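You operate a simulated robot arm through the tools that you are given. There is no shell and no other tool. Be economical: measure what you need, move in short steps, check, and stop when the job is done.

You are at the controls of a simulated robot arm. One attempt, no reset.

## Task
Put things in order on the top of the steel bench. At the end: the ink bottle (marked "YELLOW") from the top of the steel bench is on the silver filter plate; the yellow cup stands where the ink bottle stood; the silver mesh screen (marked "20") from the top of the steel bench stands where the yellow cup stood; the teal cable plug from the top of the steel bench stands on top of the grey dark mesh screen (marked "40"); whatever was shut is shut again. Leave all else as you found it, and nothing knocked over.
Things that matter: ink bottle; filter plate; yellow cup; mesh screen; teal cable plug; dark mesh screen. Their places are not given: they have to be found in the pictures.

The check looks at the end state, three seconds after you hand in, the way a careful person would. Anything else that was tipped, shoved, dropped, spilled or broken makes it a failure.

## Robot
A 7-joint arm with a two-finger parallel gripper, fixed in place. Base frame: the origin is at the foot of the arm, x ahead of it, y to its left, z up; the work surface is at about z = 70. Readings come in cm, degrees, newtons and seconds.
With the tool pointing down near the work surface it reaches from about 14 to 66 cm from the base axis. Its first joint turns from -66.0 to 66.0 degrees. Payload 2.4 kg.
The tool frame sits at the grasp point between the pads (the TCP): z along the fingers, y along the line on which they close. The tips reach 3 cm beyond it. Largest opening 9.4 cm; finger width 2.8, thickness 1; the body of the gripper, 5 by 9.6 cm, starts 5.5 cm behind the TCP.
Orientation is told as [roll, pitch, yaw] about the base's x, y, z axes, in that order, counted from this pose: with the fingers straight down and closing along the base's y, the tool's x points along the base's -x, its y along +y and its z along -z.

## Interface
- The arm moves only by the tool apply_moves. Its argument "moves" is text: rows parted by semicolons, each of 6 numbers parted by spaces: the shift along the tool's x, y, z in cm, then the turn, a rotation vector about the tool's x, y, z in degrees. In form: tx ty tz rx ry rz; .... A call has 1 to 8 rows; each row shifts and turns the commanded pose from where the row before left it, along the tool's axes as they then stand. "fingers" is the gripper command, from -1 (shut) to 1 (fully open), values between in proportion, set as the call begins (left out, the last holds). A row lasts 0.2 s, in which the tool goes at most 5 cm and 8.6 degrees; a call with a longer step from one row to the next is refused whole, and so is a gripper value outside its range. A pose out of reach is approached as far as the arm can. The call stops where the force on the tool passes 40 N (or 10 N more than at its start, if that is more) or the arm is blocked; 0.2 s more then pass. Each finger travels about 15.3 cm/s and halts on what it meets, pressing with about 29 N; the grip force reading is that of the motor and also rises with nothing between the fingers. The clock runs only during rows and for 0.2 s after the last one: add rows that do not move to give the fingers time. It gives the time, the measured TCP pose, the force on the tool (base axes), the opening and the grip force at its end, in the units of the frame above (readings bear some noise).
- Cameras (640 x 400 px; columns grow to the right, rows downward): "scene" is fixed at [0.89, 46.03, 143.94]; the picture's right is [-0.94, -0.33, 0.00], its down [-0.20, 0.58, -0.79] and it looks along [0.26, -0.75, -0.61] (base axes); focal length 344 px, centre (320, 200). "wrist" rides on the gripper at [-3.7, 0, -5.8] in the tool frame; the picture's right is [0.00, -1.00, 0.00], its down [0.97, 0.00, -0.24] and it looks along [0.24, 0.00, 0.97] (tool axes); focal length 218 px, centre (320, 200).
- capture(camera): a new picture of that camera. It takes no simulated time.
- pixel_to_xyz(camera, pixels): for up to 12 pixels [column, row] of the newest picture of that camera ("zoom" is the newest enlarged one), the place [x, y, z] in the base frame of the surface seen there, good to about 0.2 cm. It takes no simulated time.
- inspect(camera, box): a new picture of the part [left, top, right, bottom] of that camera's present view, enlarged. It takes no simulated time.
- job_done(): hands the job in; it is judged then, once.

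Go step by step. Measure first, check grasps and placings, and put right what went wrong. The budget is 80 turns and 38 pictures, counting those below and the enlarged ones. Unless the task says otherwise, let go and move clear before handing in.

The tools are called after "Emit:" as a command line: name --argument value ..., lists and objects as JSON in quotes. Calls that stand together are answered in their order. apply_moves: Moves the arm, as the interface text tells. Its arguments: {"type":"object","properties":{"moves":{"type":"string"},"fingers":{"type":"number"}},"required":["moves"]} The other tools are called the same way: capture (camera) takes a picture; pixel_to_xyz (camera, pixels) gives the place of the surface under pixels of a picture; inspect (camera, box) takes an enlarged picture of a part of a camera's view; job_done () hands the job in.

At the start:

```text
clock: 0.0
ee_pos: [31.39, -23.12, 97.48]
tool_rot: [0.1, 0.1, 0.0]
contact_force: [0.1, 0.3, -0.4]
opening: 9.4
finger_force: 0.0
```

scene: 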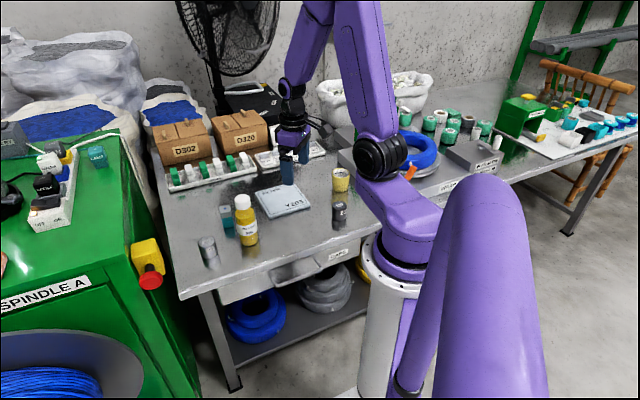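
wrist: 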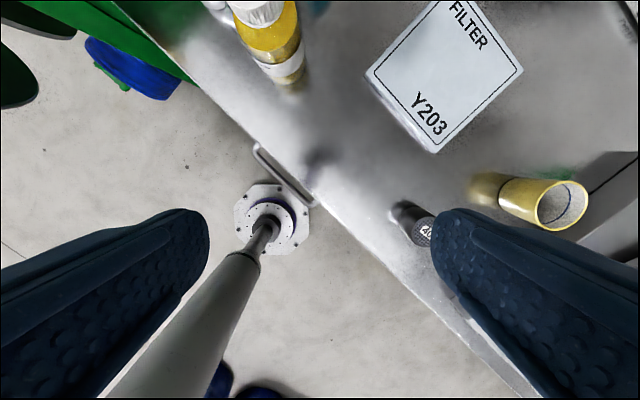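

The scene shows the yellow bottle (245,220), the filter plate (283,200), the yellow cup (341,180), a dark screen (339,212), a silver screen (208,250) and a teal thing (227,215). I'll zoom in to identify them.

Emit:
inspect --camera "scene" --box '[160, 130, 400, 280]'

Emit:
inspect --camera "scene" --box '[380, 70, 640, 232]'

```text
2.67 times, centred on (280, 205) of scene
```

zoom: 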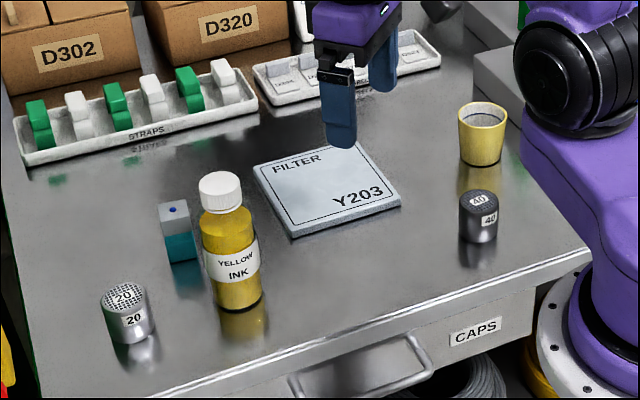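

```text
2.46 times, centred on (510, 151) of scene
```

zoom: 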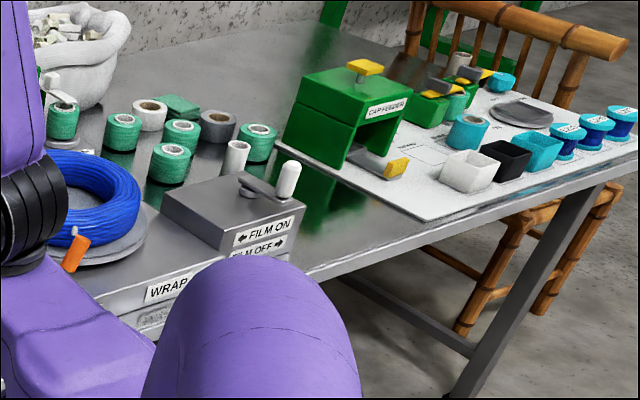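

Everything needed is on the left part of the bench, and I have names for all of it. I'll measure the tops and the plate corners with pixels converted from the first zoom.

Emit:
pixel_to_xyz --camera "scene" --pixels '[[242.5, 197], [249, 243], [332.6, 170.5], [349.5, 170.5], [340.8, 174.5], [340.8, 189], [205.8, 240], [224.8, 208], [339.3, 204.3], [281.9, 201.3], [256, 192.3], [270, 215.5]]'

Emit:
pixel_to_xyz --camera "scene" --pixels '[[308.5, 204.8], [289, 186], [220.5, 209.5], [228, 209], [225, 204.8], [224.5, 215], [228, 226], [199, 241], [212.5, 239], [332.5, 204], [346.5, 203], [300, 230]]'

Emit:
inspect --camera "scene" --box '[190, 185, 270, 265]'

```text
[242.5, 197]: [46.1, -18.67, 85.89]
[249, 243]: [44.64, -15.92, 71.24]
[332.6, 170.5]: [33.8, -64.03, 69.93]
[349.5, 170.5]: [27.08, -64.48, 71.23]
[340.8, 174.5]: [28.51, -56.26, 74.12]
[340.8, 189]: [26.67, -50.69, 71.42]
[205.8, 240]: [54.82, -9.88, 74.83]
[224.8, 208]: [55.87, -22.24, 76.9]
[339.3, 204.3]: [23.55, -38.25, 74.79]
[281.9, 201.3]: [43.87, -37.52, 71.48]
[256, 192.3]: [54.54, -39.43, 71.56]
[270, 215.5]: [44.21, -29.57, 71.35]
```

```text
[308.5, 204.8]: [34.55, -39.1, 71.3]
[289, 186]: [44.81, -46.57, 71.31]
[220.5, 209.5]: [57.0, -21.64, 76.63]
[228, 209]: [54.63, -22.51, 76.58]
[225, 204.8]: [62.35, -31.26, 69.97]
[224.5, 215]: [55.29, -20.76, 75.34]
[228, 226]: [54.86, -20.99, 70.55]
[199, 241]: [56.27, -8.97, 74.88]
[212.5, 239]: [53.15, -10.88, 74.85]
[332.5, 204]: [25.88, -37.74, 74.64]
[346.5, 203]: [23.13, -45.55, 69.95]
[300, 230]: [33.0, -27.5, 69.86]
```

```text
5.00 times, centred on (230, 225) of scene
```

zoom: 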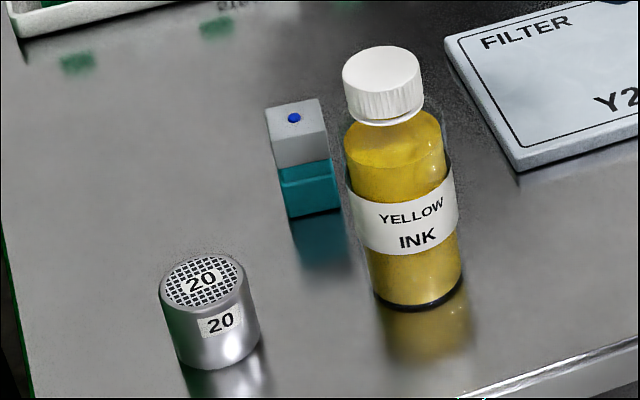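

The bench is at z≈69.9 and the plug is upright with its top at 76.8. Next I'll measure the bottle and small things in this zoom.

Emit:
pixel_to_xyz --camera "zoom" --pixels '[[383, 70], [348, 72], [418, 70], [383, 52], [384, 86], [350, 145], [444, 140], [268, 110], [325, 104], [278, 160], [326, 155], [285, 165]]'

Emit:
pixel_to_xyz --camera "zoom" --pixels '[[202, 280], [166, 285], [240, 275], [198, 260], [208, 305], [318, 101], [271, 112], [303, 165], [288, 212], [337, 206], [415, 295], [400, 200]]'

Emit:
inspect --camera "scene" --box '[300, 155, 380, 235]'

```text
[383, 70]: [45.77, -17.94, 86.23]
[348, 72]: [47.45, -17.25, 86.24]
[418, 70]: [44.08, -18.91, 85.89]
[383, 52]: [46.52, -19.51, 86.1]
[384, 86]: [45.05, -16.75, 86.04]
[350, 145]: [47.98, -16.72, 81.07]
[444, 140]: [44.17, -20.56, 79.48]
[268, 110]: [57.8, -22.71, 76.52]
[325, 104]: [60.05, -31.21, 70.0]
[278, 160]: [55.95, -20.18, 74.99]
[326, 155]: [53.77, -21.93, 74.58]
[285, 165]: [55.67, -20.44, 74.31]
```

```text
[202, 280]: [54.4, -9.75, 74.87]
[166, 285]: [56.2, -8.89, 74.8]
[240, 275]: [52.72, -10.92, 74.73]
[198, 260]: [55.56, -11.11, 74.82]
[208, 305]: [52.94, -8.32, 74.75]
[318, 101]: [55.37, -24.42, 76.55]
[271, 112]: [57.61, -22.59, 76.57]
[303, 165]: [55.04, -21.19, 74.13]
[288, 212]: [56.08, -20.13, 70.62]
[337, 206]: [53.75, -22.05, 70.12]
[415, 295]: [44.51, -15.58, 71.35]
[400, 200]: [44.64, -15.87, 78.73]
```

```text
5.00 times, centred on (340, 195) of scene
```

zoom: 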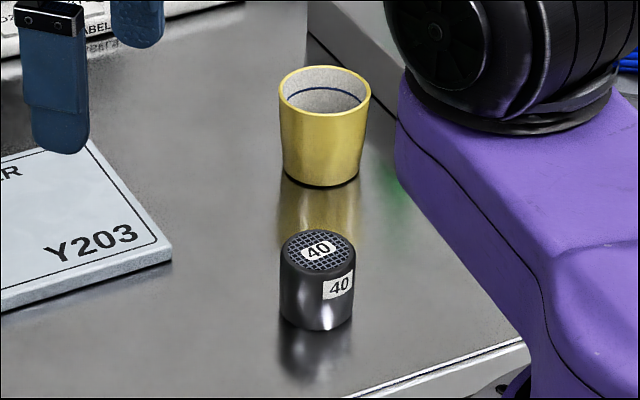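

Silver screen is at about (54.4,-9.8) with diameter 4, the plug at (55.7,-22.3) rotated about 37°, and the bottle at (45.75,-18.1). Now the cup and dark screen.

Emit:
pixel_to_xyz --camera "zoom" --pixels '[[281, 92], [370, 92], [325, 114], [326, 68], [322, 180], [286, 170], [357, 170], [328, 100], [317, 250], [284, 248], [352, 254], [318, 232]]'

Emit:
pixel_to_xyz --camera "zoom" --pixels '[[318, 268], [320, 122], [320, 150], [315, 320], [315, 290], [168, 245], [95, 142], [360, 130], [290, 130], [345, 82], [300, 82], [320, 82]]'

```text
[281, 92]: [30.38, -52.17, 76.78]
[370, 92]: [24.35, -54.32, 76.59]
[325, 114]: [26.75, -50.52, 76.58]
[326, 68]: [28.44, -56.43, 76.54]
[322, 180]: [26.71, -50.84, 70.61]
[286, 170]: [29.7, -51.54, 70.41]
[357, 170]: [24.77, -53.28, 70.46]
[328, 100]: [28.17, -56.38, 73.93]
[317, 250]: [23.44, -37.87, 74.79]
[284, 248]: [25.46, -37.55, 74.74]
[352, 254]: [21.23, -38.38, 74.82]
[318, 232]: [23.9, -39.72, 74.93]
```

```text
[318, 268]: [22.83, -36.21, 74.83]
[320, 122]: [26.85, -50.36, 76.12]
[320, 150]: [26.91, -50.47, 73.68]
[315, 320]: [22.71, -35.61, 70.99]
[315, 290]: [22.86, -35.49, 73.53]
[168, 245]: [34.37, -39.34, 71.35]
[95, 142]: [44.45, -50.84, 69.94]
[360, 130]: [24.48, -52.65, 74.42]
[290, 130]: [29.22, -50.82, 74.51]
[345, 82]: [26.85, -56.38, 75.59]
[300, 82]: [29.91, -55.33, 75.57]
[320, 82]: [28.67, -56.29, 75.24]
```

The cup is at (27.5,-53.4) with rim radius 3.1 and top 76.6. The dark screen is at (23.4,-37.9) with its top at 74.85, and the plate centre is at (44.45,-39.4) with its top at 71.4. I'll move above the bottle now.

Emit:
apply_moves --moves "-3.59 1.255 0 0 0 0; -3.59 1.255 0 0 0 0; -3.59 1.255 0 0 0 0; -3.59 1.255 0 0 0 0; 0 0 0 0 0 0; 0 0 0 0 0 0" --fingers 1

Emit:
capture --camera "wrist"

Emit:
capture --camera "scene"

```text
clock: 1.4
ee_pos: [45.8, -17.93, 97.57]
tool_rot: [-0.1, -0.1, 0.0]
contact_force: [0.3, -0.6, 0.0]
opening: 9.4
finger_force: 0.0
```

```text
31 pictures are left
```

wrist: 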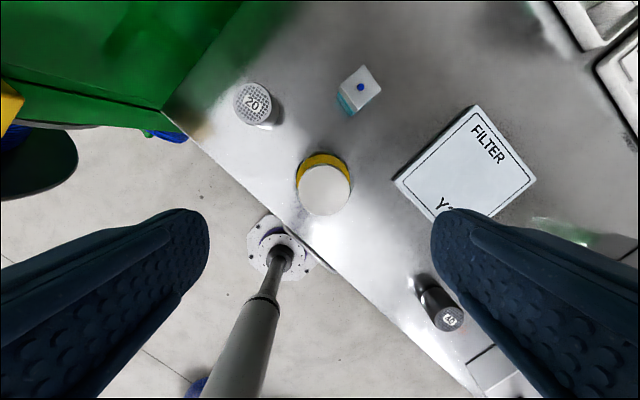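

```text
30 pictures are left
```

scene: 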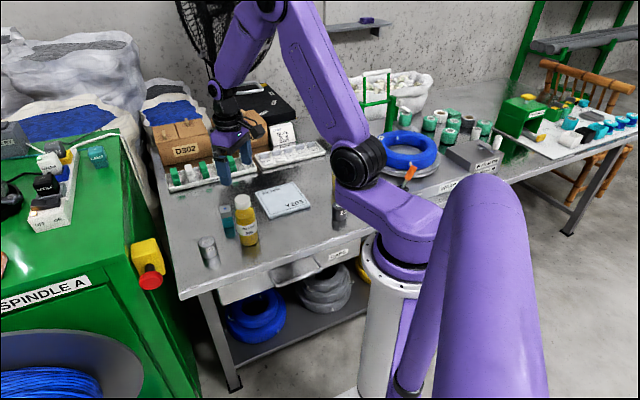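

The cap is at (325,192) in the wrist view, and its centre column is close to the tool axis. I'll cross-check all the centres from this overhead view.

Emit:
pixel_to_xyz --camera "wrist" --pixels '[[325, 192], [300, 192], [350, 192], [325, 168], [325, 214], [253, 103], [234, 103], [272, 103], [360, 87], [361, 66], [381, 90], [341, 90]]'

Emit:
pixel_to_xyz --camera "wrist" --pixels '[[478, 107], [535, 183], [395, 181], [448, 319], [434, 319], [463, 319], [253, 86], [253, 122], [361, 108], [317, 155], [302, 175], [349, 175]]'

```text
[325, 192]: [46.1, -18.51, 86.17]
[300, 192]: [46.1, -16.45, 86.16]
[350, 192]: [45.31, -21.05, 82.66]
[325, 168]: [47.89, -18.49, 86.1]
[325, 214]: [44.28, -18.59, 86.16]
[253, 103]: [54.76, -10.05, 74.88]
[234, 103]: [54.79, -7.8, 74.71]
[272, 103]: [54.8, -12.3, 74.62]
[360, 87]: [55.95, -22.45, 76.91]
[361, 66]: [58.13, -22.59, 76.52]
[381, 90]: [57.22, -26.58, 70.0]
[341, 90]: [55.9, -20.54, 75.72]
```

```text
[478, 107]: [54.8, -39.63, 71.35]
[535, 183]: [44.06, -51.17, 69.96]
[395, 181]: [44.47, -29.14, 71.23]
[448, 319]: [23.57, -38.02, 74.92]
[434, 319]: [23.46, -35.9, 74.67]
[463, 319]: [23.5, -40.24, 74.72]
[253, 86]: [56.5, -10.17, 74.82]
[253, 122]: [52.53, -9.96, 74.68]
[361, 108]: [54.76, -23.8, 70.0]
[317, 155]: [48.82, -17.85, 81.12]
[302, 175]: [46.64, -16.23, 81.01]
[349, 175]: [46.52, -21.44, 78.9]
```

The refined bottle centre is (46.0,-18.35), with the shoulder at z≈81 and the cap top at 86.2. I'll descend to TCP z 81.2, so the palm clears the cap by 0.5.

Emit:
apply_moves --moves "-0.2 -0.42 3 0 0 0; 0 0 4 0 0 0; 0 0 4 0 0 0; 0 0 3 0 0 0; 0 0 1.5 0 0 0; 0 0 0.85 0 0 0; 0 0 0 0 0 0" --fingers 1

```text
clock: 3.0
ee_pos: [45.92, -18.55, 81.16]
tool_rot: [0.0, 0.1, 0.1]
contact_force: [0.3, -0.2, -0.7]
opening: 9.4
finger_force: 0.2
```

No contact, and the pose is right. I'll close the fingers.

Emit:
apply_moves --moves "0 0 0 0 0 0; 0 0 0 0 0 0; 0 0 0 0 0 0; 0 0 0 0 0 0" --fingers -1

Emit:
inspect --camera "scene" --box '[180, 130, 340, 270]'

```text
clock: 4.0
ee_pos: [45.84, -18.55, 81.04]
tool_rot: [0.0, 0.1, -0.1]
contact_force: [-0.4, 1.9, 4.5]
opening: 5.97
finger_force: 29.3
```

```text
2.86 times, centred on (260, 200) of scene
```

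zoom: 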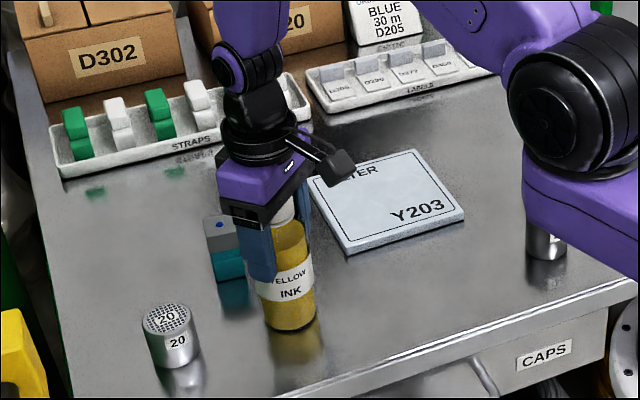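

It is gripped at 5.97 cm around the body. I'll lift 5 cm slowly.

Emit:
apply_moves --moves "0 0 -0.7 0 0 0; 0 0 -1.3 0 0 0; 0 0 -1.5 0 0 0; 0 0 -1.5 0 0 0; 0 0 0 0 0 0; 0 0 0 0 0 0"

Emit:
capture --camera "scene"

```text
clock: 5.4
ee_pos: [45.86, -18.53, 86.14]
tool_rot: [0.0, 0.0, 0.0]
contact_force: [-0.2, 0.6, -4.5]
opening: 5.98
finger_force: 29.1
```

```text
28 pictures are left
```

scene: 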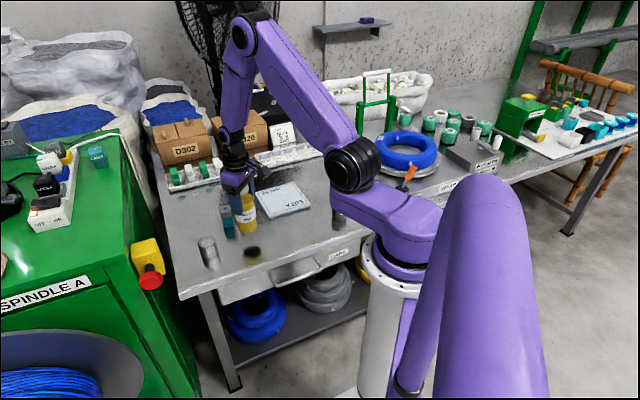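

The bottle is held. I'll carry it to above the plate centre.

Emit:
apply_moves --moves "0.1 -1.5 0 0 0 0; 0.2 -3 0 0 0 0; 0.2 -3.5 0 0 0 0; 0.2 -3.5 0 0 0 0; 0.2 -3.5 0 0 0 0; 0.2 -3 0 0 0 0; 0.2 -2.9 0 0 0 0; 0 0 0 0 0 0"

Emit:
capture --camera "scene"

```text
clock: 7.2
ee_pos: [44.81, -39.54, 86.03]
tool_rot: [0.0, -0.1, 0.0]
contact_force: [-0.1, -0.9, -4.4]
opening: 5.95
finger_force: 29.2
```

```text
27 pictures are left
```

scene: 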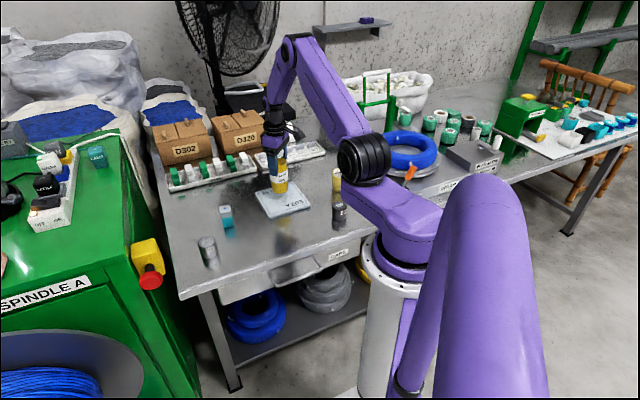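

It's over the plate. I'll lower to TCP z≈82.5, slowing at the end.

Emit:
apply_moves --moves "0 0 1.2 0 0 0; 0 0 1.2 0 0 0; 0 0 0.6 0 0 0; 0 0 0.3 0 0 0; 0 0 0.2 0 0 0; 0 0 0 0 0 0; 0 0 0 0 0 0"

```text
clock: 8.8
ee_pos: [44.66, -39.29, 82.72]
tool_rot: [-0.1, 0.0, 0.0]
contact_force: [0.5, 0.8, -3.4]
opening: 5.94
finger_force: 29.1
```

Emit:
apply_moves --moves "0 0 0.12 0 0 0; 0 0 0.1 0 0 0; 0 0 0 0 0 0"

Emit:
inspect --camera "scene" --box '[230, 140, 350, 230]'

```text
clock: 9.6
ee_pos: [44.64, -39.47, 82.64]
tool_rot: [0.0, 0.0, 0.0]
contact_force: [-4.3, 3.4, 7.7]
opening: 5.95
finger_force: 28.9
```

```text
4.44 times, centred on (290, 185) of scene
```

zoom: 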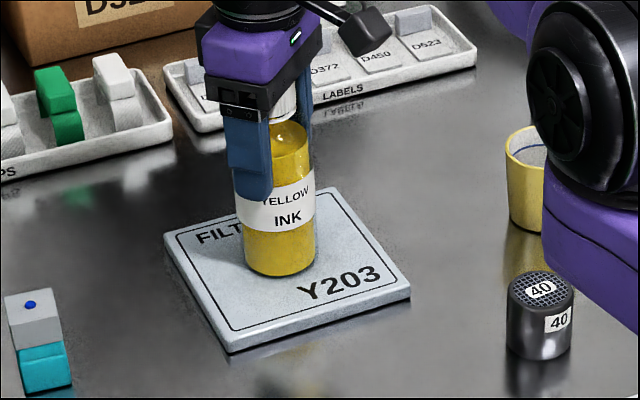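

Contact at +7.7 N, and the bottle sits on the plate. I'll release and rise.

Emit:
apply_moves --moves "0 0 0 0 0 0; 0 0 0 0 0 0; 0 0 0 0 0 0; 0 0 -1 0 0 0; 0 0 -4 0 0 0; 0 0 -5 0 0 0; 0 0 -4.6 0 0 0; 0 0 0 0 0 0" --fingers 1

Emit:
capture --camera "wrist"

```text
clock: 11.4
ee_pos: [44.88, -39.34, 97.32]
tool_rot: [0.0, 0.0, 0.0]
contact_force: [0.6, -0.1, 0.1]
opening: 9.4
finger_force: 0.1
```

```text
25 pictures are left
```

wrist: 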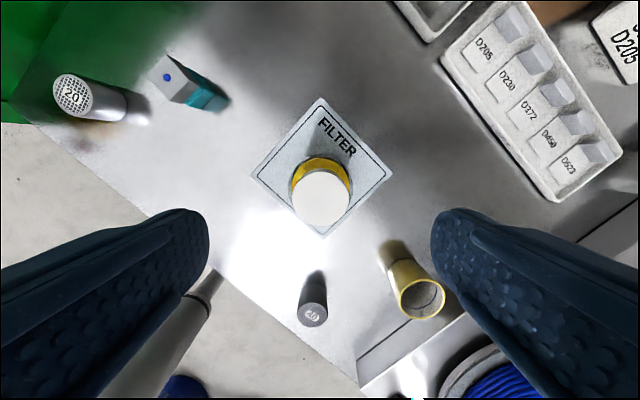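

The bottle stands on the plate. Next I'll measure the cup rim and the grey structure next to it from this view.

Emit:
pixel_to_xyz --camera "wrist" --pixels '[[399, 300], [444, 300], [421, 281], [421, 318], [421, 300], [365, 375], [362, 355], [420, 322], [467, 330], [440, 360], [313, 314], [330, 200]]'

Emit:
inspect --camera "wrist" --box '[340, 220, 500, 400]'

```text
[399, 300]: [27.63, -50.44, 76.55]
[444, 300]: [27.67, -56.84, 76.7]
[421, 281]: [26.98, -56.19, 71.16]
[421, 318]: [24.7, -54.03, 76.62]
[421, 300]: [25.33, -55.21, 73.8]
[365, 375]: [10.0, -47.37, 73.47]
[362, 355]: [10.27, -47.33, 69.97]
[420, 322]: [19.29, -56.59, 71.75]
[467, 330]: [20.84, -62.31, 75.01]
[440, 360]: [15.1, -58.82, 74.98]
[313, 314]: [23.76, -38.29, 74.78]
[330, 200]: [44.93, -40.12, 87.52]
```

```text
2.22 times, centred on (420, 310) of wrist
```

zoom: 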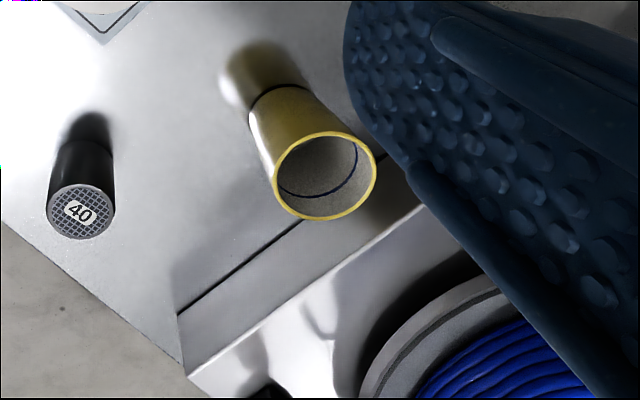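

The cup centre is about (27.6,-53.5). A wall with its top at z≈75 (the wrapper) runs behind it, so I'll measure that line.

Emit:
pixel_to_xyz --camera "zoom" --pixels '[[280, 236], [240, 267], [390, 155], [300, 300], [415, 215], [250, 335], [380, 200], [276, 180], [375, 170], [325, 133], [325, 219], [325, 205]]'

```text
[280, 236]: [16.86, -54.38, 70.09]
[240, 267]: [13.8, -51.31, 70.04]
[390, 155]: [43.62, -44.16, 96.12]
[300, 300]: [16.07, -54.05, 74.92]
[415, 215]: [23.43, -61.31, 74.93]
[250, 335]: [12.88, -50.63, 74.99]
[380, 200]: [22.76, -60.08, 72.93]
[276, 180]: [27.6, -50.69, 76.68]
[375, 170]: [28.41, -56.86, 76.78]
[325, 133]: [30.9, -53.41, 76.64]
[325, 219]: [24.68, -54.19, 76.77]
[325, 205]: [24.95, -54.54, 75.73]
```

The wall is 8.4 cm from the cup centre, so the open fingers will clear it at yaw 0. I'll move above the cup at (27.7,-53.6).

Emit:
apply_moves --moves "3.44 -2.85 0 0 0 0; 3.44 -2.85 0 0 0 0; 3.44 -2.85 0 0 0 0; 3.44 -2.85 0 0 0 0; 3.44 -2.85 0 0 0 0; 0 0 4 0 0 0; 0 0 4 0 0 0; 0 0 0 0 0 0"

Emit:
capture --camera "wrist"

Emit:
capture --camera "scene"

```text
clock: 13.2
ee_pos: [27.26, -53.75, 89.11]
tool_rot: [0.0, 0.0, -0.1]
contact_force: [-0.6, -0.3, -0.4]
opening: 9.4
finger_force: 0.1
```

```text
23 pictures are left
```

wrist: 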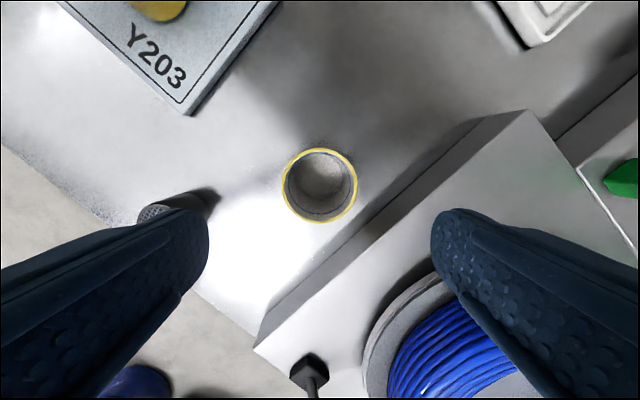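

```text
22 pictures are left
```

scene: 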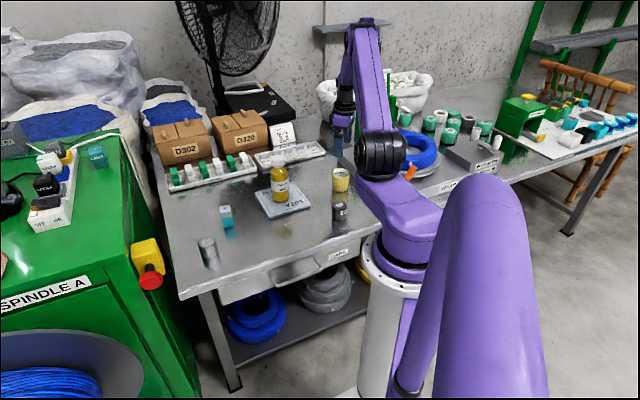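

The cup rim is centred at (320,186) between the fingers. I'll check the rim centre and the coil height under the right finger.

Emit:
pixel_to_xyz --camera "wrist" --pixels '[[284, 186], [356, 186], [320, 151], [320, 221], [320, 180], [425, 345], [445, 310], [400, 300], [308, 370], [430, 265], [500, 110], [395, 190]]'

```text
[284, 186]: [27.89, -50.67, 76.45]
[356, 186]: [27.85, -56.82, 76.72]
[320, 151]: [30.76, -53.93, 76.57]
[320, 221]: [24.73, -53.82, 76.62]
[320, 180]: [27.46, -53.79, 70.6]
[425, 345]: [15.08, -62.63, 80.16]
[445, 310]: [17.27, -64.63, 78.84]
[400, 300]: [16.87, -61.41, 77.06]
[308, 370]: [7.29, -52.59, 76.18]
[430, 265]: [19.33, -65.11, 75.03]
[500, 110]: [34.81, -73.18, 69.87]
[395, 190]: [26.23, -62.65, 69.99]
```

The cup is empty with its centre at (27.75,-53.75). I'll descend to z 74.8 and close.

Emit:
apply_moves --moves "-0.45 0 3 0 0 0; 0 0 4 0 0 0; 0 0 4 0 0 0; 0 0 2 0 0 0; 0 0 1.3 0 0 0; 0 0 0 0 0 0; 0 0 0 0 0 0" --fingers 1

Emit:
apply_moves --moves "0 0 0 0 0 0; 0 0 0 0 0 0; 0 0 0 0 0 0; 0 0 0 0 0 0" --fingers -1

```text
clock: 14.8
ee_pos: [27.9, -53.64, 74.61]
tool_rot: [-0.1, -0.1, -0.1]
contact_force: [1.0, -0.4, 0.1]
opening: 9.4
finger_force: 0.1
```

```text
clock: 15.8
ee_pos: [27.93, -53.75, 74.69]
tool_rot: [0.0, 0.0, 0.1]
contact_force: [-0.7, -0.2, 0.4]
opening: 6.51
finger_force: 29.3
```

It is gripped. I'll lift to z≈97 to clear the bottle.

Emit:
apply_moves --moves "0 0 -0.8 0 0 0; 0 0 -2.5 0 0 0; 0 0 -4 0 0 0; 0 0 -4.5 0 0 0; 0 0 -4.5 0 0 0; 0 0 -4 0 0 0; 0 0 -2 0 0 0; 0 0 0 0 0 0"

Emit:
capture --camera "wrist"

```text
clock: 17.6
ee_pos: [27.82, -53.52, 97.19]
tool_rot: [0.0, 0.0, 0.0]
contact_force: [0.2, -1.1, -1.5]
opening: 6.46
finger_force: 29.0
```

```text
21 pictures are left
```

wrist: 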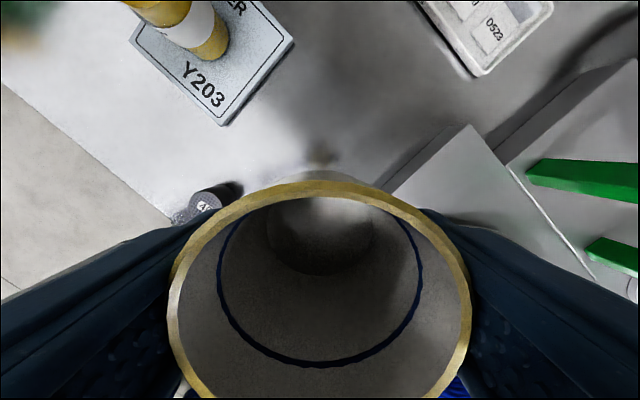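

The cup is held upright. I'll carry it toward where the bottle stood.

Emit:
apply_moves --moves "-1.0 2 0 0 0 0; -1.825 3.51 0 0 0 0; -2.2 4.23 0 0 0 0; -2.2 4.23 0 0 0 0; -2.2 4.23 0 0 0 0; -2.2 4.23 0 0 0 0; -1.825 3.51 0 0 0 0; 0 0 0 0 0 0"

Emit:
apply_moves --moves "-1.825 3.51 0 0 0 0; -1.8 3.51 0 0 0 0; -1.175 2.1 0 0 0 0; 0 0 3 0 0 0; 0 0 4 0 0 0; 0 0 4 0 0 0; 0 0 4 0 0 0; 0 0 0 0 0 0"

Emit:
capture --camera "scene"

```text
clock: 19.4
ee_pos: [41.31, -27.83, 97.01]
tool_rot: [-0.1, 0.0, -0.1]
contact_force: [-1.0, 0.1, -0.9]
opening: 6.43
finger_force: 29.0
```

```text
clock: 21.2
ee_pos: [46.07, -18.82, 82.19]
tool_rot: [0.0, 0.0, -0.1]
contact_force: [-0.4, -0.3, -0.8]
opening: 6.45
finger_force: 29.2
```

```text
20 pictures are left
```

scene: 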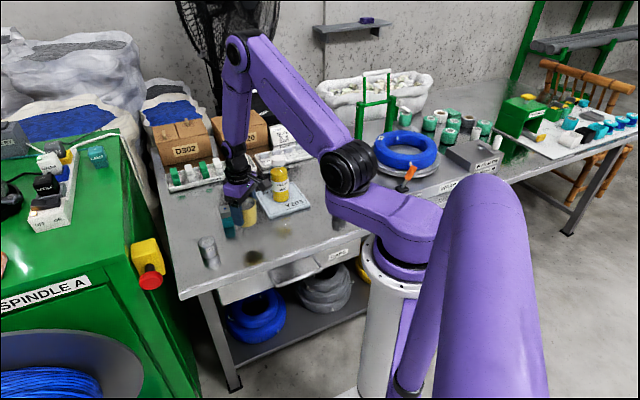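

I'm above the spot, with y about 0.3 short. I'll correct that and lower to the gripping height of 74.7.

Emit:
apply_moves --moves "0 0.3 2 0 0 0; 0 0 3 0 0 0; 0 0 1.3 0 0 0; 0 0 0.6 0 0 0; 0 0 0.3 0 0 0; 0 0 0.1 0 0 0; 0 0 0 0 0 0"

```text
clock: 22.8
ee_pos: [46.0, -18.38, 74.79]
tool_rot: [0.0, 0.0, 0.0]
contact_force: [0.5, 0.6, -0.8]
opening: 6.42
finger_force: 28.9
```

Emit:
apply_moves --moves "0 0 0.1 0 0 0; 0 0 0.1 0 0 0; 0 0 0 0 0 0"

Emit:
inspect --camera "scene" --box '[190, 170, 310, 270]'

```text
clock: 23.6
ee_pos: [46.07, -18.47, 74.67]
tool_rot: [0.0, 0.0, 0.0]
contact_force: [-5.9, 3.4, 20.2]
opening: 6.47
finger_force: 28.8
```

```text
4.00 times, centred on (250, 220) of scene
```

zoom: 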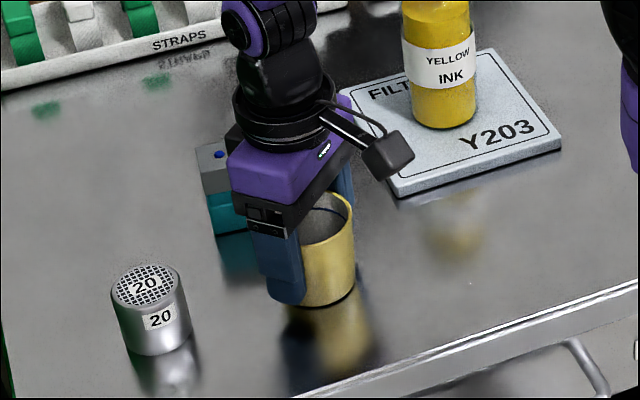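

It is in firm contact. I'll release, rise, then move above the silver screen at (54.55,-10.05).

Emit:
apply_moves --moves "0 0 0 0 0 0; 0 0 0 0 0 0; 0 0 0 0 0 0; 0 0 -1.5 0 0 0; 0 0 -4 0 0 0; 0 0 -4.5 0 0 0; 0 0 -4 0 0 0; 0 0 0 0 0 0" --fingers 1

Emit:
apply_moves --moves "-2.8 2.8 0 0 0 0; -2.8 2.8 0 0 0 0; -2.8 2.8 0 0 0 0; 0 0 0 0 0 0; 0 0 0 0 0 0"

Emit:
capture --camera "wrist"

```text
clock: 25.4
ee_pos: [46.12, -18.53, 88.77]
tool_rot: [0.0, 0.0, 0.0]
contact_force: [-0.1, 0.7, -0.6]
opening: 9.43
finger_force: 0.0
```

```text
clock: 26.6
ee_pos: [54.43, -10.0, 88.63]
tool_rot: [0.0, 0.0, 0.0]
contact_force: [0.1, 0.2, -0.6]
opening: 9.41
finger_force: 0.0
```

```text
18 pictures are left
```

wrist: 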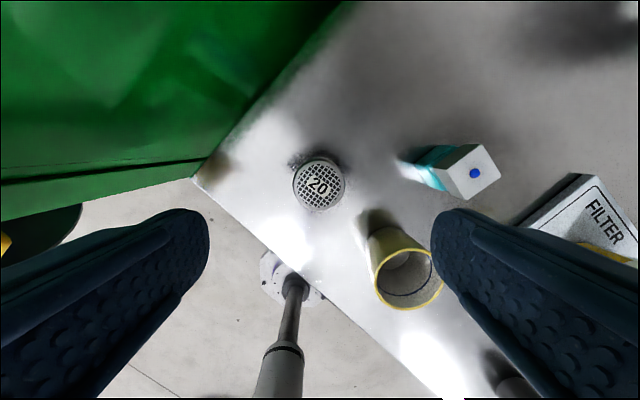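

The screen is at (319,184), close to between the fingers. I'll check its centre, the cup, and how near the green machine comes.

Emit:
pixel_to_xyz --camera "wrist" --pixels '[[294, 183], [344, 183], [319, 159], [319, 210], [200, 160], [260, 80], [250, 110], [230, 140], [376, 275], [441, 275], [408, 249], [408, 308]]'

```text
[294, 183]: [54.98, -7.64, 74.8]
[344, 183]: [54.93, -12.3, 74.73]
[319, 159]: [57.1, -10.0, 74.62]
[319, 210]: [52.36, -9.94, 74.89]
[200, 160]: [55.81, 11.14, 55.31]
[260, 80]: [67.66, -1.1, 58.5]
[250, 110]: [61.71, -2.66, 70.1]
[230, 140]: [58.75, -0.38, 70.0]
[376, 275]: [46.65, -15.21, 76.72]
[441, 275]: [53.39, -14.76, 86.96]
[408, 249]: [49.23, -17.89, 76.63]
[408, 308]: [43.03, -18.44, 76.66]
```

Centre is (54.75,-9.97) with top 74.8, and the surroundings are clear. I'll descend to z 73.9 and grip.

Emit:
apply_moves --moves "-0.3 0.02 3 0 0 0; 0 0 4 0 0 0; 0 0 4 0 0 0; 0 0 2.5 0 0 0; 0 0 1.25 0 0 0; 0 0 0 0 0 0; 0 0 0 0 0 0" --fingers 1

Emit:
apply_moves --moves "0 0 0 0 0 0; 0 0 0 0 0 0; 0 0 0 0 0 0; 0 0 0 0 0 0" --fingers -1

Emit:
apply_moves --moves "0 0 -0.8 0 0 0; 0 0 -2.5 0 0 0; 0 0 -4 0 0 0; 0 0 -4.5 0 0 0; 0 0 -4.5 0 0 0; 0 0 -4.5 0 0 0; 0 0 -2.5 0 0 0; 0 0 0 0 0 0"

Emit:
capture --camera "wrist"

```text
clock: 28.2
ee_pos: [54.61, -10.04, 73.78]
tool_rot: [0.0, 0.0, 0.0]
contact_force: [0.3, 0.3, 0.2]
opening: 9.41
finger_force: 0.1
```

```text
clock: 29.2
ee_pos: [54.6, -9.91, 73.83]
tool_rot: [0.0, 0.0, 0.0]
contact_force: [0.7, -0.1, -0.5]
opening: 4.85
finger_force: 29.0
```

```text
clock: 31.0
ee_pos: [54.51, -9.96, 97.13]
tool_rot: [-0.1, 0.0, 0.0]
contact_force: [-0.1, -0.2, -1.6]
opening: 4.85
finger_force: 29.4
```

```text
17 pictures are left
```

wrist: 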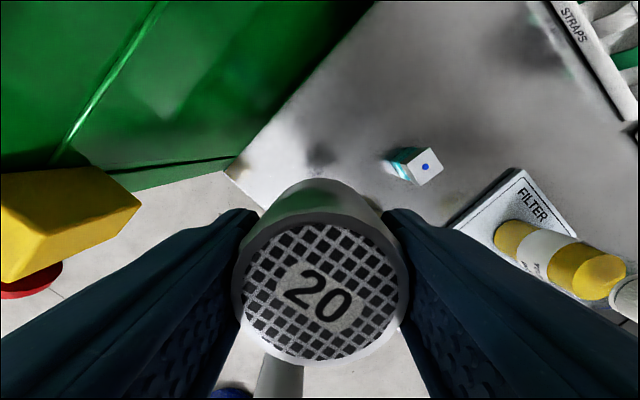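

It is held. I'll carry it to the cup's old spot at (27.7,-53.7), high over everything.

Emit:
apply_moves --moves "1.1 -1.8 0 0 0 0; 2.25 -3.65 0 0 0 0; 2.25 -3.65 0 0 0 0; 2.25 -3.65 0 0 0 0; 2.25 -3.65 0 0 0 0; 2.25 -3.65 0 0 0 0; 2.25 -3.65 0 0 0 0; 2.25 -3.65 0 0 0 0"

Emit:
apply_moves --moves "2.25 -3.65 0 0 0 0; 2.25 -3.65 0 0 0 0; 2.25 -3.65 0 0 0 0; 2.25 -3.65 0 0 0 0; 1.1 -1.85 0 0 0 0; 0 0 4 0 0 0; 0 0 4 0 0 0; 0 0 0 0 0 0"

Emit:
capture --camera "scene"

```text
clock: 32.8
ee_pos: [37.82, -37.32, 97.04]
tool_rot: [0.0, 0.1, 0.0]
contact_force: [-0.4, -0.5, -1.9]
opening: 4.83
finger_force: 29.1
```

```text
clock: 34.6
ee_pos: [27.65, -53.57, 89.38]
tool_rot: [0.0, 0.0, 0.0]
contact_force: [-0.3, -0.1, -2.4]
opening: 4.8
finger_force: 29.0
```

```text
16 pictures are left
```

scene: 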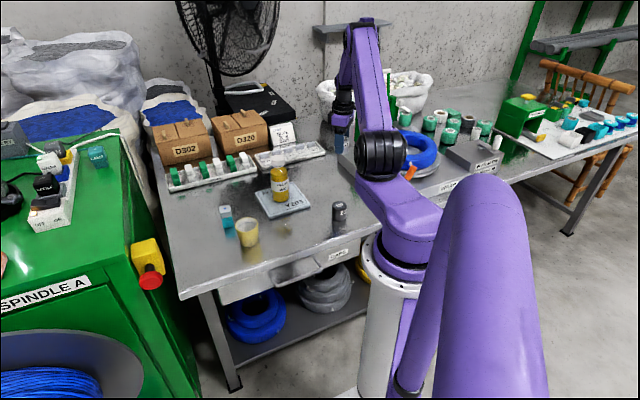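

In position. I'll lower to the gripping height of 73.85.

Emit:
apply_moves --moves "0 -0.1 4 0 0 0; 0 0 4 0 0 0; 0 0 4 0 0 0; 0 0 2 0 0 0; 0 0 0.8 0 0 0; 0 0 0.4 0 0 0; 0 0 0 0 0 0"

Emit:
apply_moves --moves "0 0 0.1 0 0 0; 0 0 0.1 0 0 0; 0 0 0 0 0 0"

```text
clock: 36.2
ee_pos: [27.93, -53.78, 73.89]
tool_rot: [0.0, 0.1, 0.0]
contact_force: [-1.3, 0.0, -1.7]
opening: 4.84
finger_force: 28.8
```

```text
clock: 37.0
ee_pos: [27.8, -53.81, 73.9]
tool_rot: [0.0, 0.0, 0.0]
contact_force: [-2.2, 5.5, 19.2]
opening: 4.81
finger_force: 29.0
```

It has contact at 19 N. I'll release and rise to z≈97.

Emit:
apply_moves --moves "0 0 0 0 0 0; 0 0 0 0 0 0; 0 0 0 0 0 0; 0 0 -1.5 0 0 0; 0 0 -4 0 0 0; 0 0 -5 0 0 0; 0 0 -4 0 0 0; 0 0 0 0 0 0" --fingers 1

Emit:
capture --camera "wrist"

```text
clock: 38.8
ee_pos: [27.8, -53.68, 88.34]
tool_rot: [0.0, 0.1, 0.0]
contact_force: [0.0, 0.4, 0.5]
opening: 9.4
finger_force: 0.0
```

```text
15 pictures are left
```

wrist: 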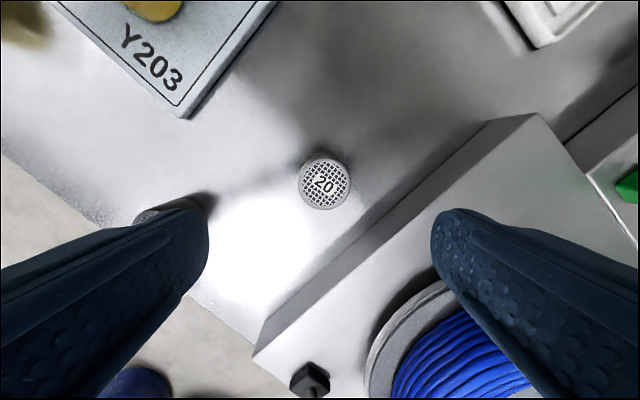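

The screen stands at the cup's old place. Next I'll rise and travel to above the plug.

Emit:
apply_moves --moves "0 0 -4.5 0 0 0; 0 0 -4.2 0 0 0; -2.8 3.125 0 0 0 0; -2.8 3.125 0 0 0 0; -2.8 3.125 0 0 0 0; -2.8 3.125 0 0 0 0; -2.8 3.125 0 0 0 0; -2.8 3.125 0 0 0 0"

Emit:
apply_moves --moves "-2.8 3.125 0 0 0 0; -2.8 3.125 0 0 0 0; -2.8 3.125 0 0 0 0; -2.8 3.125 0 0 0 0; 0 0 0 0 0 8.5; 0 0 0 0 0 8.5; 0 0 0 0 0 8.5; 0 0 0 0 0 8.5"

Emit:
apply_moves --moves "0 0 0 0 0 8.5; 0 0 0 0 0 8.5; 0 0 4 0 0 0; 0 0 4 0 0 0; 0 0 0 0 0 0"

Emit:
capture --camera "wrist"

```text
clock: 40.6
ee_pos: [44.82, -35.18, 96.89]
tool_rot: [0.0, 0.0, -0.1]
contact_force: [0.2, 0.3, 0.4]
opening: 9.41
finger_force: 0.2
```

```text
clock: 42.4
ee_pos: [55.84, -22.68, 96.88]
tool_rot: [0.0, -0.1, -34.1]
contact_force: [-0.7, -1.3, 0.1]
opening: 9.39
finger_force: 0.1
```

```text
clock: 43.6
ee_pos: [55.88, -22.54, 88.98]
tool_rot: [0.0, 0.0, -51.0]
contact_force: [0.8, 0.3, -0.4]
opening: 9.43
finger_force: 0.1
```

```text
14 pictures are left
```

wrist: 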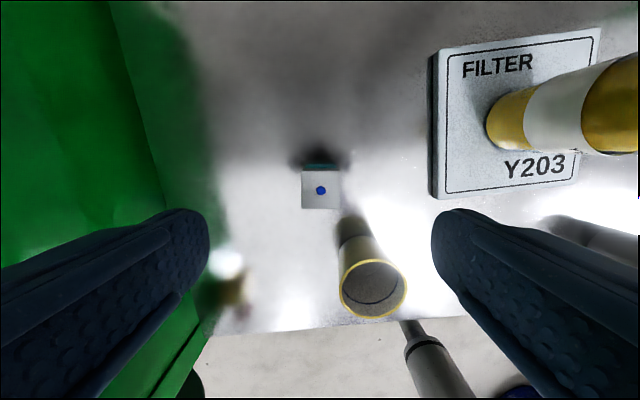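

The plug face at (321,190) looks nearly square to the fingers. I'll zoom for fine alignment.

Emit:
inspect --camera "wrist" --box '[270, 140, 370, 230]'

```text
4.44 times, centred on (320, 185) of wrist
```

zoom: 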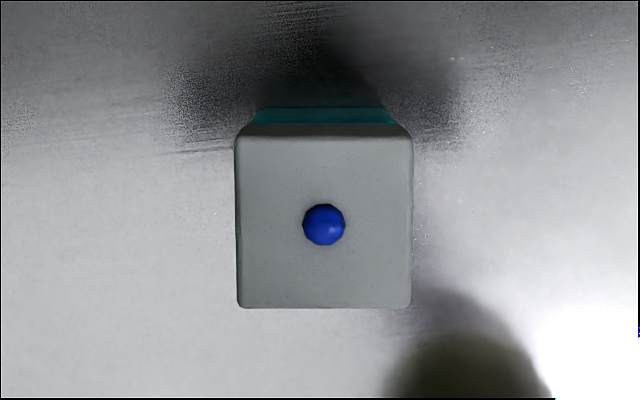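

Emit:
pixel_to_xyz --camera "zoom" --pixels '[[240, 142], [408, 142], [242, 302], [407, 302], [324, 224], [324, 180], [324, 112]]'

```text
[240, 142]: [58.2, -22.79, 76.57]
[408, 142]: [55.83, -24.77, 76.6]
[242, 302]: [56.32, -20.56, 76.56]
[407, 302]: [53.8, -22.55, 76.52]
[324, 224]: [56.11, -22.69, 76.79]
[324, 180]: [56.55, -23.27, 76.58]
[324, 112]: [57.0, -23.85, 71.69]
```

Plug centre is (56.0,-22.67), aligned to within 1°. I'll descend to z 74.2 and grip.

Emit:
apply_moves --moves "-0.18 0.01 3 0 0 0; 0 0 4 0 0 0; 0 0 4 0 0 0; 0 0 2.5 0 0 0; 0 0 1.25 0 0 0; 0 0 0 0 0 0; 0 0 0 0 0 0" --fingers 1

Emit:
apply_moves --moves "0 0 0 0 0 0; 0 0 0 0 0 0; 0 0 0 0 0 0; 0 0 0 0 0 0" --fingers -1

Emit:
apply_moves --moves "0 0 -0.8 0 0 0; 0 0 -2.5 0 0 0; 0 0 -4 0 0 0; 0 0 -4.5 0 0 0; 0 0 -4.5 0 0 0; 0 0 -4.5 0 0 0; 0 0 -2.2 0 0 0; 0 0 0 0 0 0"

Emit:
capture --camera "wrist"

Emit:
inspect --camera "scene" --box '[160, 100, 360, 270]'

```text
clock: 45.2
ee_pos: [56.0, -22.84, 74.14]
tool_rot: [0.0, 0.0, -50.9]
contact_force: [0.1, 0.1, 0.4]
opening: 9.37
finger_force: 0.1
```

```text
clock: 46.2
ee_pos: [55.99, -22.81, 74.16]
tool_rot: [0.0, 0.0, -50.9]
contact_force: [0.0, -0.4, -1.0]
opening: 3.58
finger_force: 28.8
```

```text
clock: 48.0
ee_pos: [55.81, -22.59, 97.08]
tool_rot: [0.0, -0.1, -51.0]
contact_force: [-0.3, -0.1, -1.1]
opening: 3.56
finger_force: 29.0
```

```text
12 pictures are left
```

wrist: 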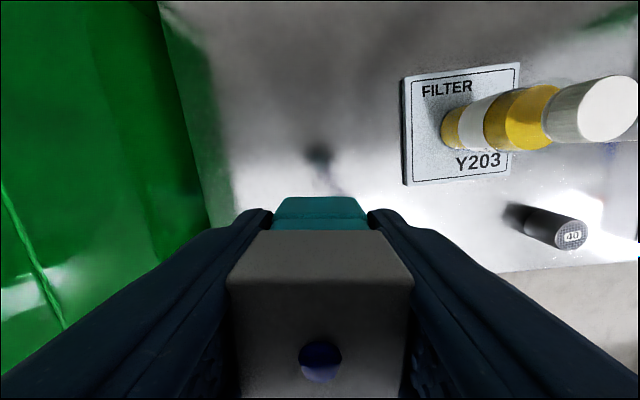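

```text
2.35 times, centred on (260, 185) of scene
```

zoom: 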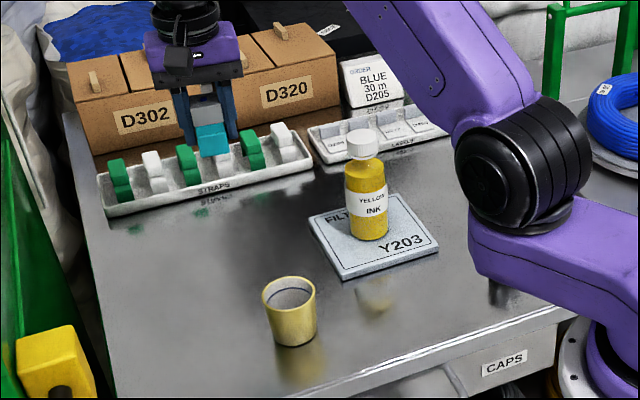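

The plug is gripped and upright. I'll carry it part way toward the dark screen, then re-measure the screen.

Emit:
apply_moves --moves "0.5 -2 0 0 0 0; 0.93 -3.87 0 0 0 0; 0.93 -3.87 0 0 0 0; 0.93 -3.87 0 0 0 0; 0.93 -3.87 0 0 0 0; 0 0 0 0 0 0"

Emit:
capture --camera "wrist"

Emit:
inspect --camera "scene" --box '[280, 150, 400, 240]'

```text
clock: 49.4
ee_pos: [39.67, -30.43, 97.14]
tool_rot: [0.0, 0.0, -51.0]
contact_force: [0.3, 0.2, -0.8]
opening: 3.56
finger_force: 29.0
```

```text
10 pictures are left
```

wrist: 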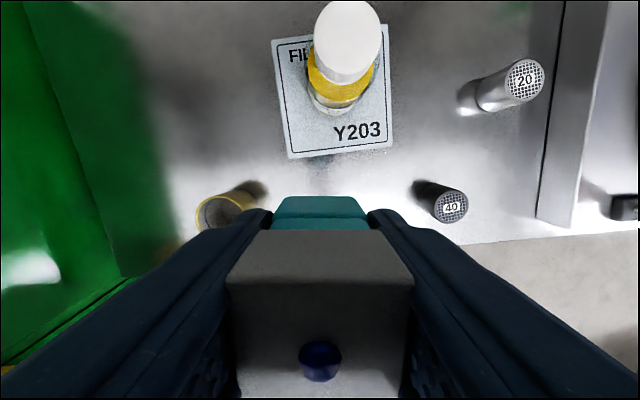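

```text
4.44 times, centred on (340, 195) of scene
```

zoom: 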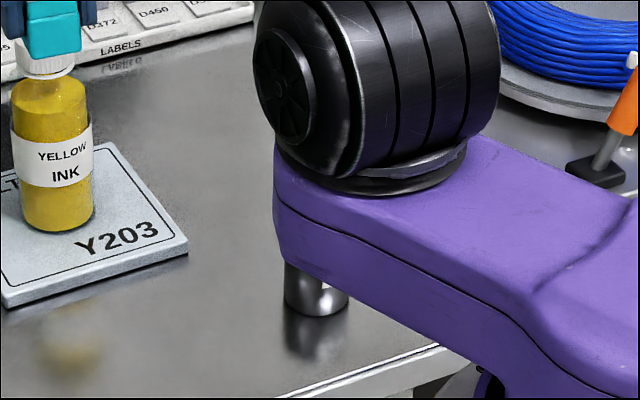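

The dark screen is clear at (452,207) in the wrist view. I'll measure its rim.

Emit:
pixel_to_xyz --camera "wrist" --pixels '[[436, 207], [467, 207], [452, 191], [452, 222], [452, 207], [440, 196], [463, 218]]'

Emit:
inspect --camera "wrist" --box '[400, 160, 500, 240]'

```text
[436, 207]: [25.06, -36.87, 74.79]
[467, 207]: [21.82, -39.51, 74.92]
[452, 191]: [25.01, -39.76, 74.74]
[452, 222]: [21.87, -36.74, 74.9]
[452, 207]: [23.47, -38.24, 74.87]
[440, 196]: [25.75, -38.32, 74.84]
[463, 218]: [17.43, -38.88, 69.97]
```

```text
5.00 times, centred on (450, 200) of wrist
```

zoom: 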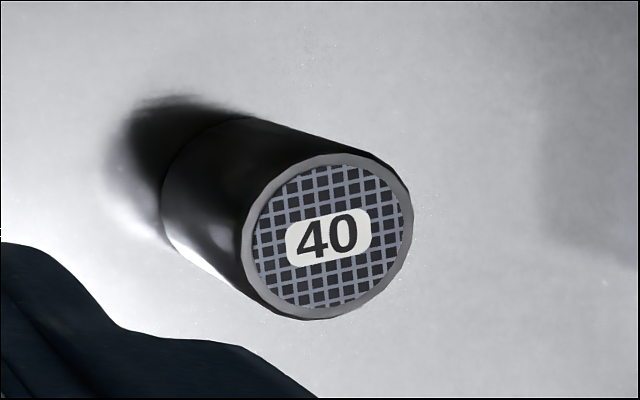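

The screen centre is (23.5,-38.2). I'll move over it and lower to z≈83.

Emit:
apply_moves --moves "0.82 -3.49 0 0 0 0; 0.82 -3.49 0 0 0 0; 0.82 -3.49 0 0 0 0; 0.82 -3.49 0 0 0 0; 0.82 -3.5 0 0 0 0; 0 0 4.5 0 0 0; 0 0 4.5 0 0 0; 0 0 0 0 0 0"

Emit:
apply_moves --moves "0 0 3 0 0 0; 0 0 1.5 0 0 0; 0 0 0 0 0 0; 0 0 0 0 0 0"

Emit:
capture --camera "scene"

Emit:
capture --camera "wrist"

```text
clock: 51.2
ee_pos: [23.48, -38.28, 88.23]
tool_rot: [0.0, 0.0, -51.0]
contact_force: [0.6, 0.2, -0.1]
opening: 3.55
finger_force: 28.8
```

```text
clock: 52.2
ee_pos: [23.61, -38.35, 83.64]
tool_rot: [0.1, 0.0, -51.0]
contact_force: [0.5, 0.0, -0.9]
opening: 3.54
finger_force: 29.4
```

```text
7 pictures are left
```

scene: 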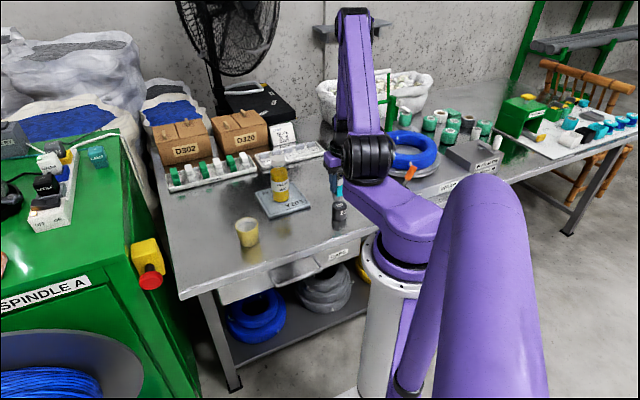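

```text
6 pictures are left
```

wrist: 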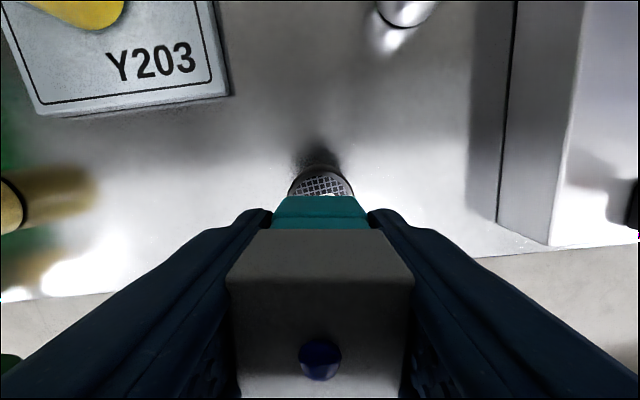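

The screen is centred laterally, columns 288–352. I'll lower close to contact.

Emit:
apply_moves --moves "0 0 2 0 0 0; 0 0 1.4 0 0 0; 0 0 0.5 0 0 0; 0 0 0 0 0 0; 0 0 0 0 0 0"

Emit:
inspect --camera "wrist" --box '[250, 130, 390, 240]'

Emit:
inspect --camera "scene" --box '[310, 160, 370, 230]'

```text
clock: 53.4
ee_pos: [23.46, -38.26, 79.76]
tool_rot: [0.0, 0.1, -51.0]
contact_force: [-0.3, -0.6, 0.7]
opening: 3.56
finger_force: 28.8
```

```text
3.64 times, centred on (320, 185) of wrist
```

zoom: 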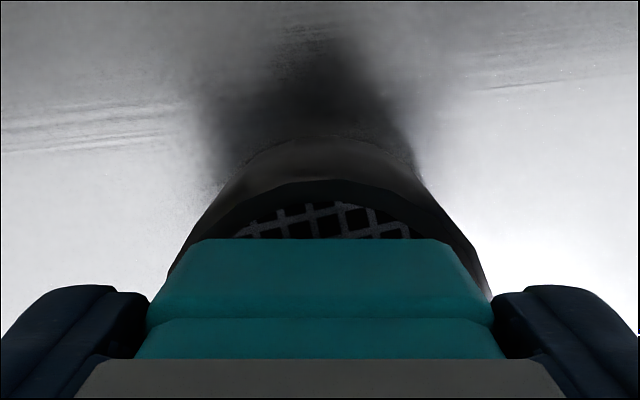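

```text
5.71 times, centred on (340, 195) of scene
```

zoom: 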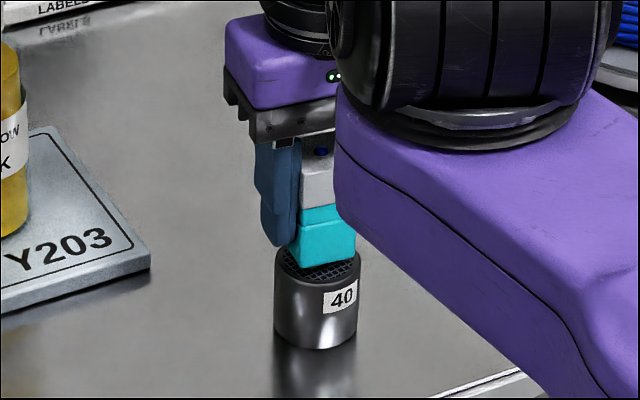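

The plug hovers about 0.6 cm above the screen. I'll check its offset numerically before setting it down.

Emit:
pixel_to_xyz --camera "zoom" --pixels '[[302, 264], [352, 254], [292, 225], [277, 262], [357, 262], [318, 283], [300, 276], [322, 276], [327, 262]]'

```text
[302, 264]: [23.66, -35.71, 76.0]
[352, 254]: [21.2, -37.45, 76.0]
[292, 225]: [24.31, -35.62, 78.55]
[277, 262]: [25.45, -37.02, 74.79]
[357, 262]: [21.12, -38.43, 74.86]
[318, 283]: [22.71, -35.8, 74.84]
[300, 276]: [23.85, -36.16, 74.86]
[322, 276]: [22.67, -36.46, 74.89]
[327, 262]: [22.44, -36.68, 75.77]
```

In the same view, the plug centre and screen centre agree within 0.1 cm. I'll set it down.

Emit:
apply_moves --moves "0 0 0.3 0 0 0; 0 0 0.15 0 0 0; 0 0 0.1 0 0 0; 0 0 0 0 0 0; 0 0 0 0 0 0"

Emit:
apply_moves --moves "0 0 0.1 0 0 0; 0 0 0.05 0 0 0; 0 0 0 0 0 0; 0 0 0 0 0 0"

```text
clock: 54.6
ee_pos: [23.65, -38.21, 79.19]
tool_rot: [0.0, 0.1, -50.9]
contact_force: [0.6, 0.4, -0.7]
opening: 3.56
finger_force: 29.7
```

```text
clock: 55.6
ee_pos: [23.55, -38.28, 78.96]
tool_rot: [0.0, -0.1, -51.0]
contact_force: [0.2, -0.3, -0.5]
opening: 3.57
finger_force: 28.5
```

No contact yet, so I'll take small steps further down.

Emit:
apply_moves --moves "0 0 0.05 0 0 0; 0 0 0.05 0 0 0; 0 0 0 0 0 0"

```text
clock: 56.4
ee_pos: [23.55, -38.18, 78.95]
tool_rot: [-0.1, 0.0, -51.0]
contact_force: [0.2, -0.2, -0.2]
opening: 3.53
finger_force: 29.2
```

Emit:
apply_moves --moves "0 0 0.06 0 0 0; 0 0 0.06 0 0 0; 0 0 0 0 0 0"

```text
clock: 57.2
ee_pos: [23.56, -38.25, 78.91]
tool_rot: [-0.1, -0.2, -50.9]
contact_force: [0.9, -0.9, 22.8]
opening: 3.57
finger_force: 29.3
```

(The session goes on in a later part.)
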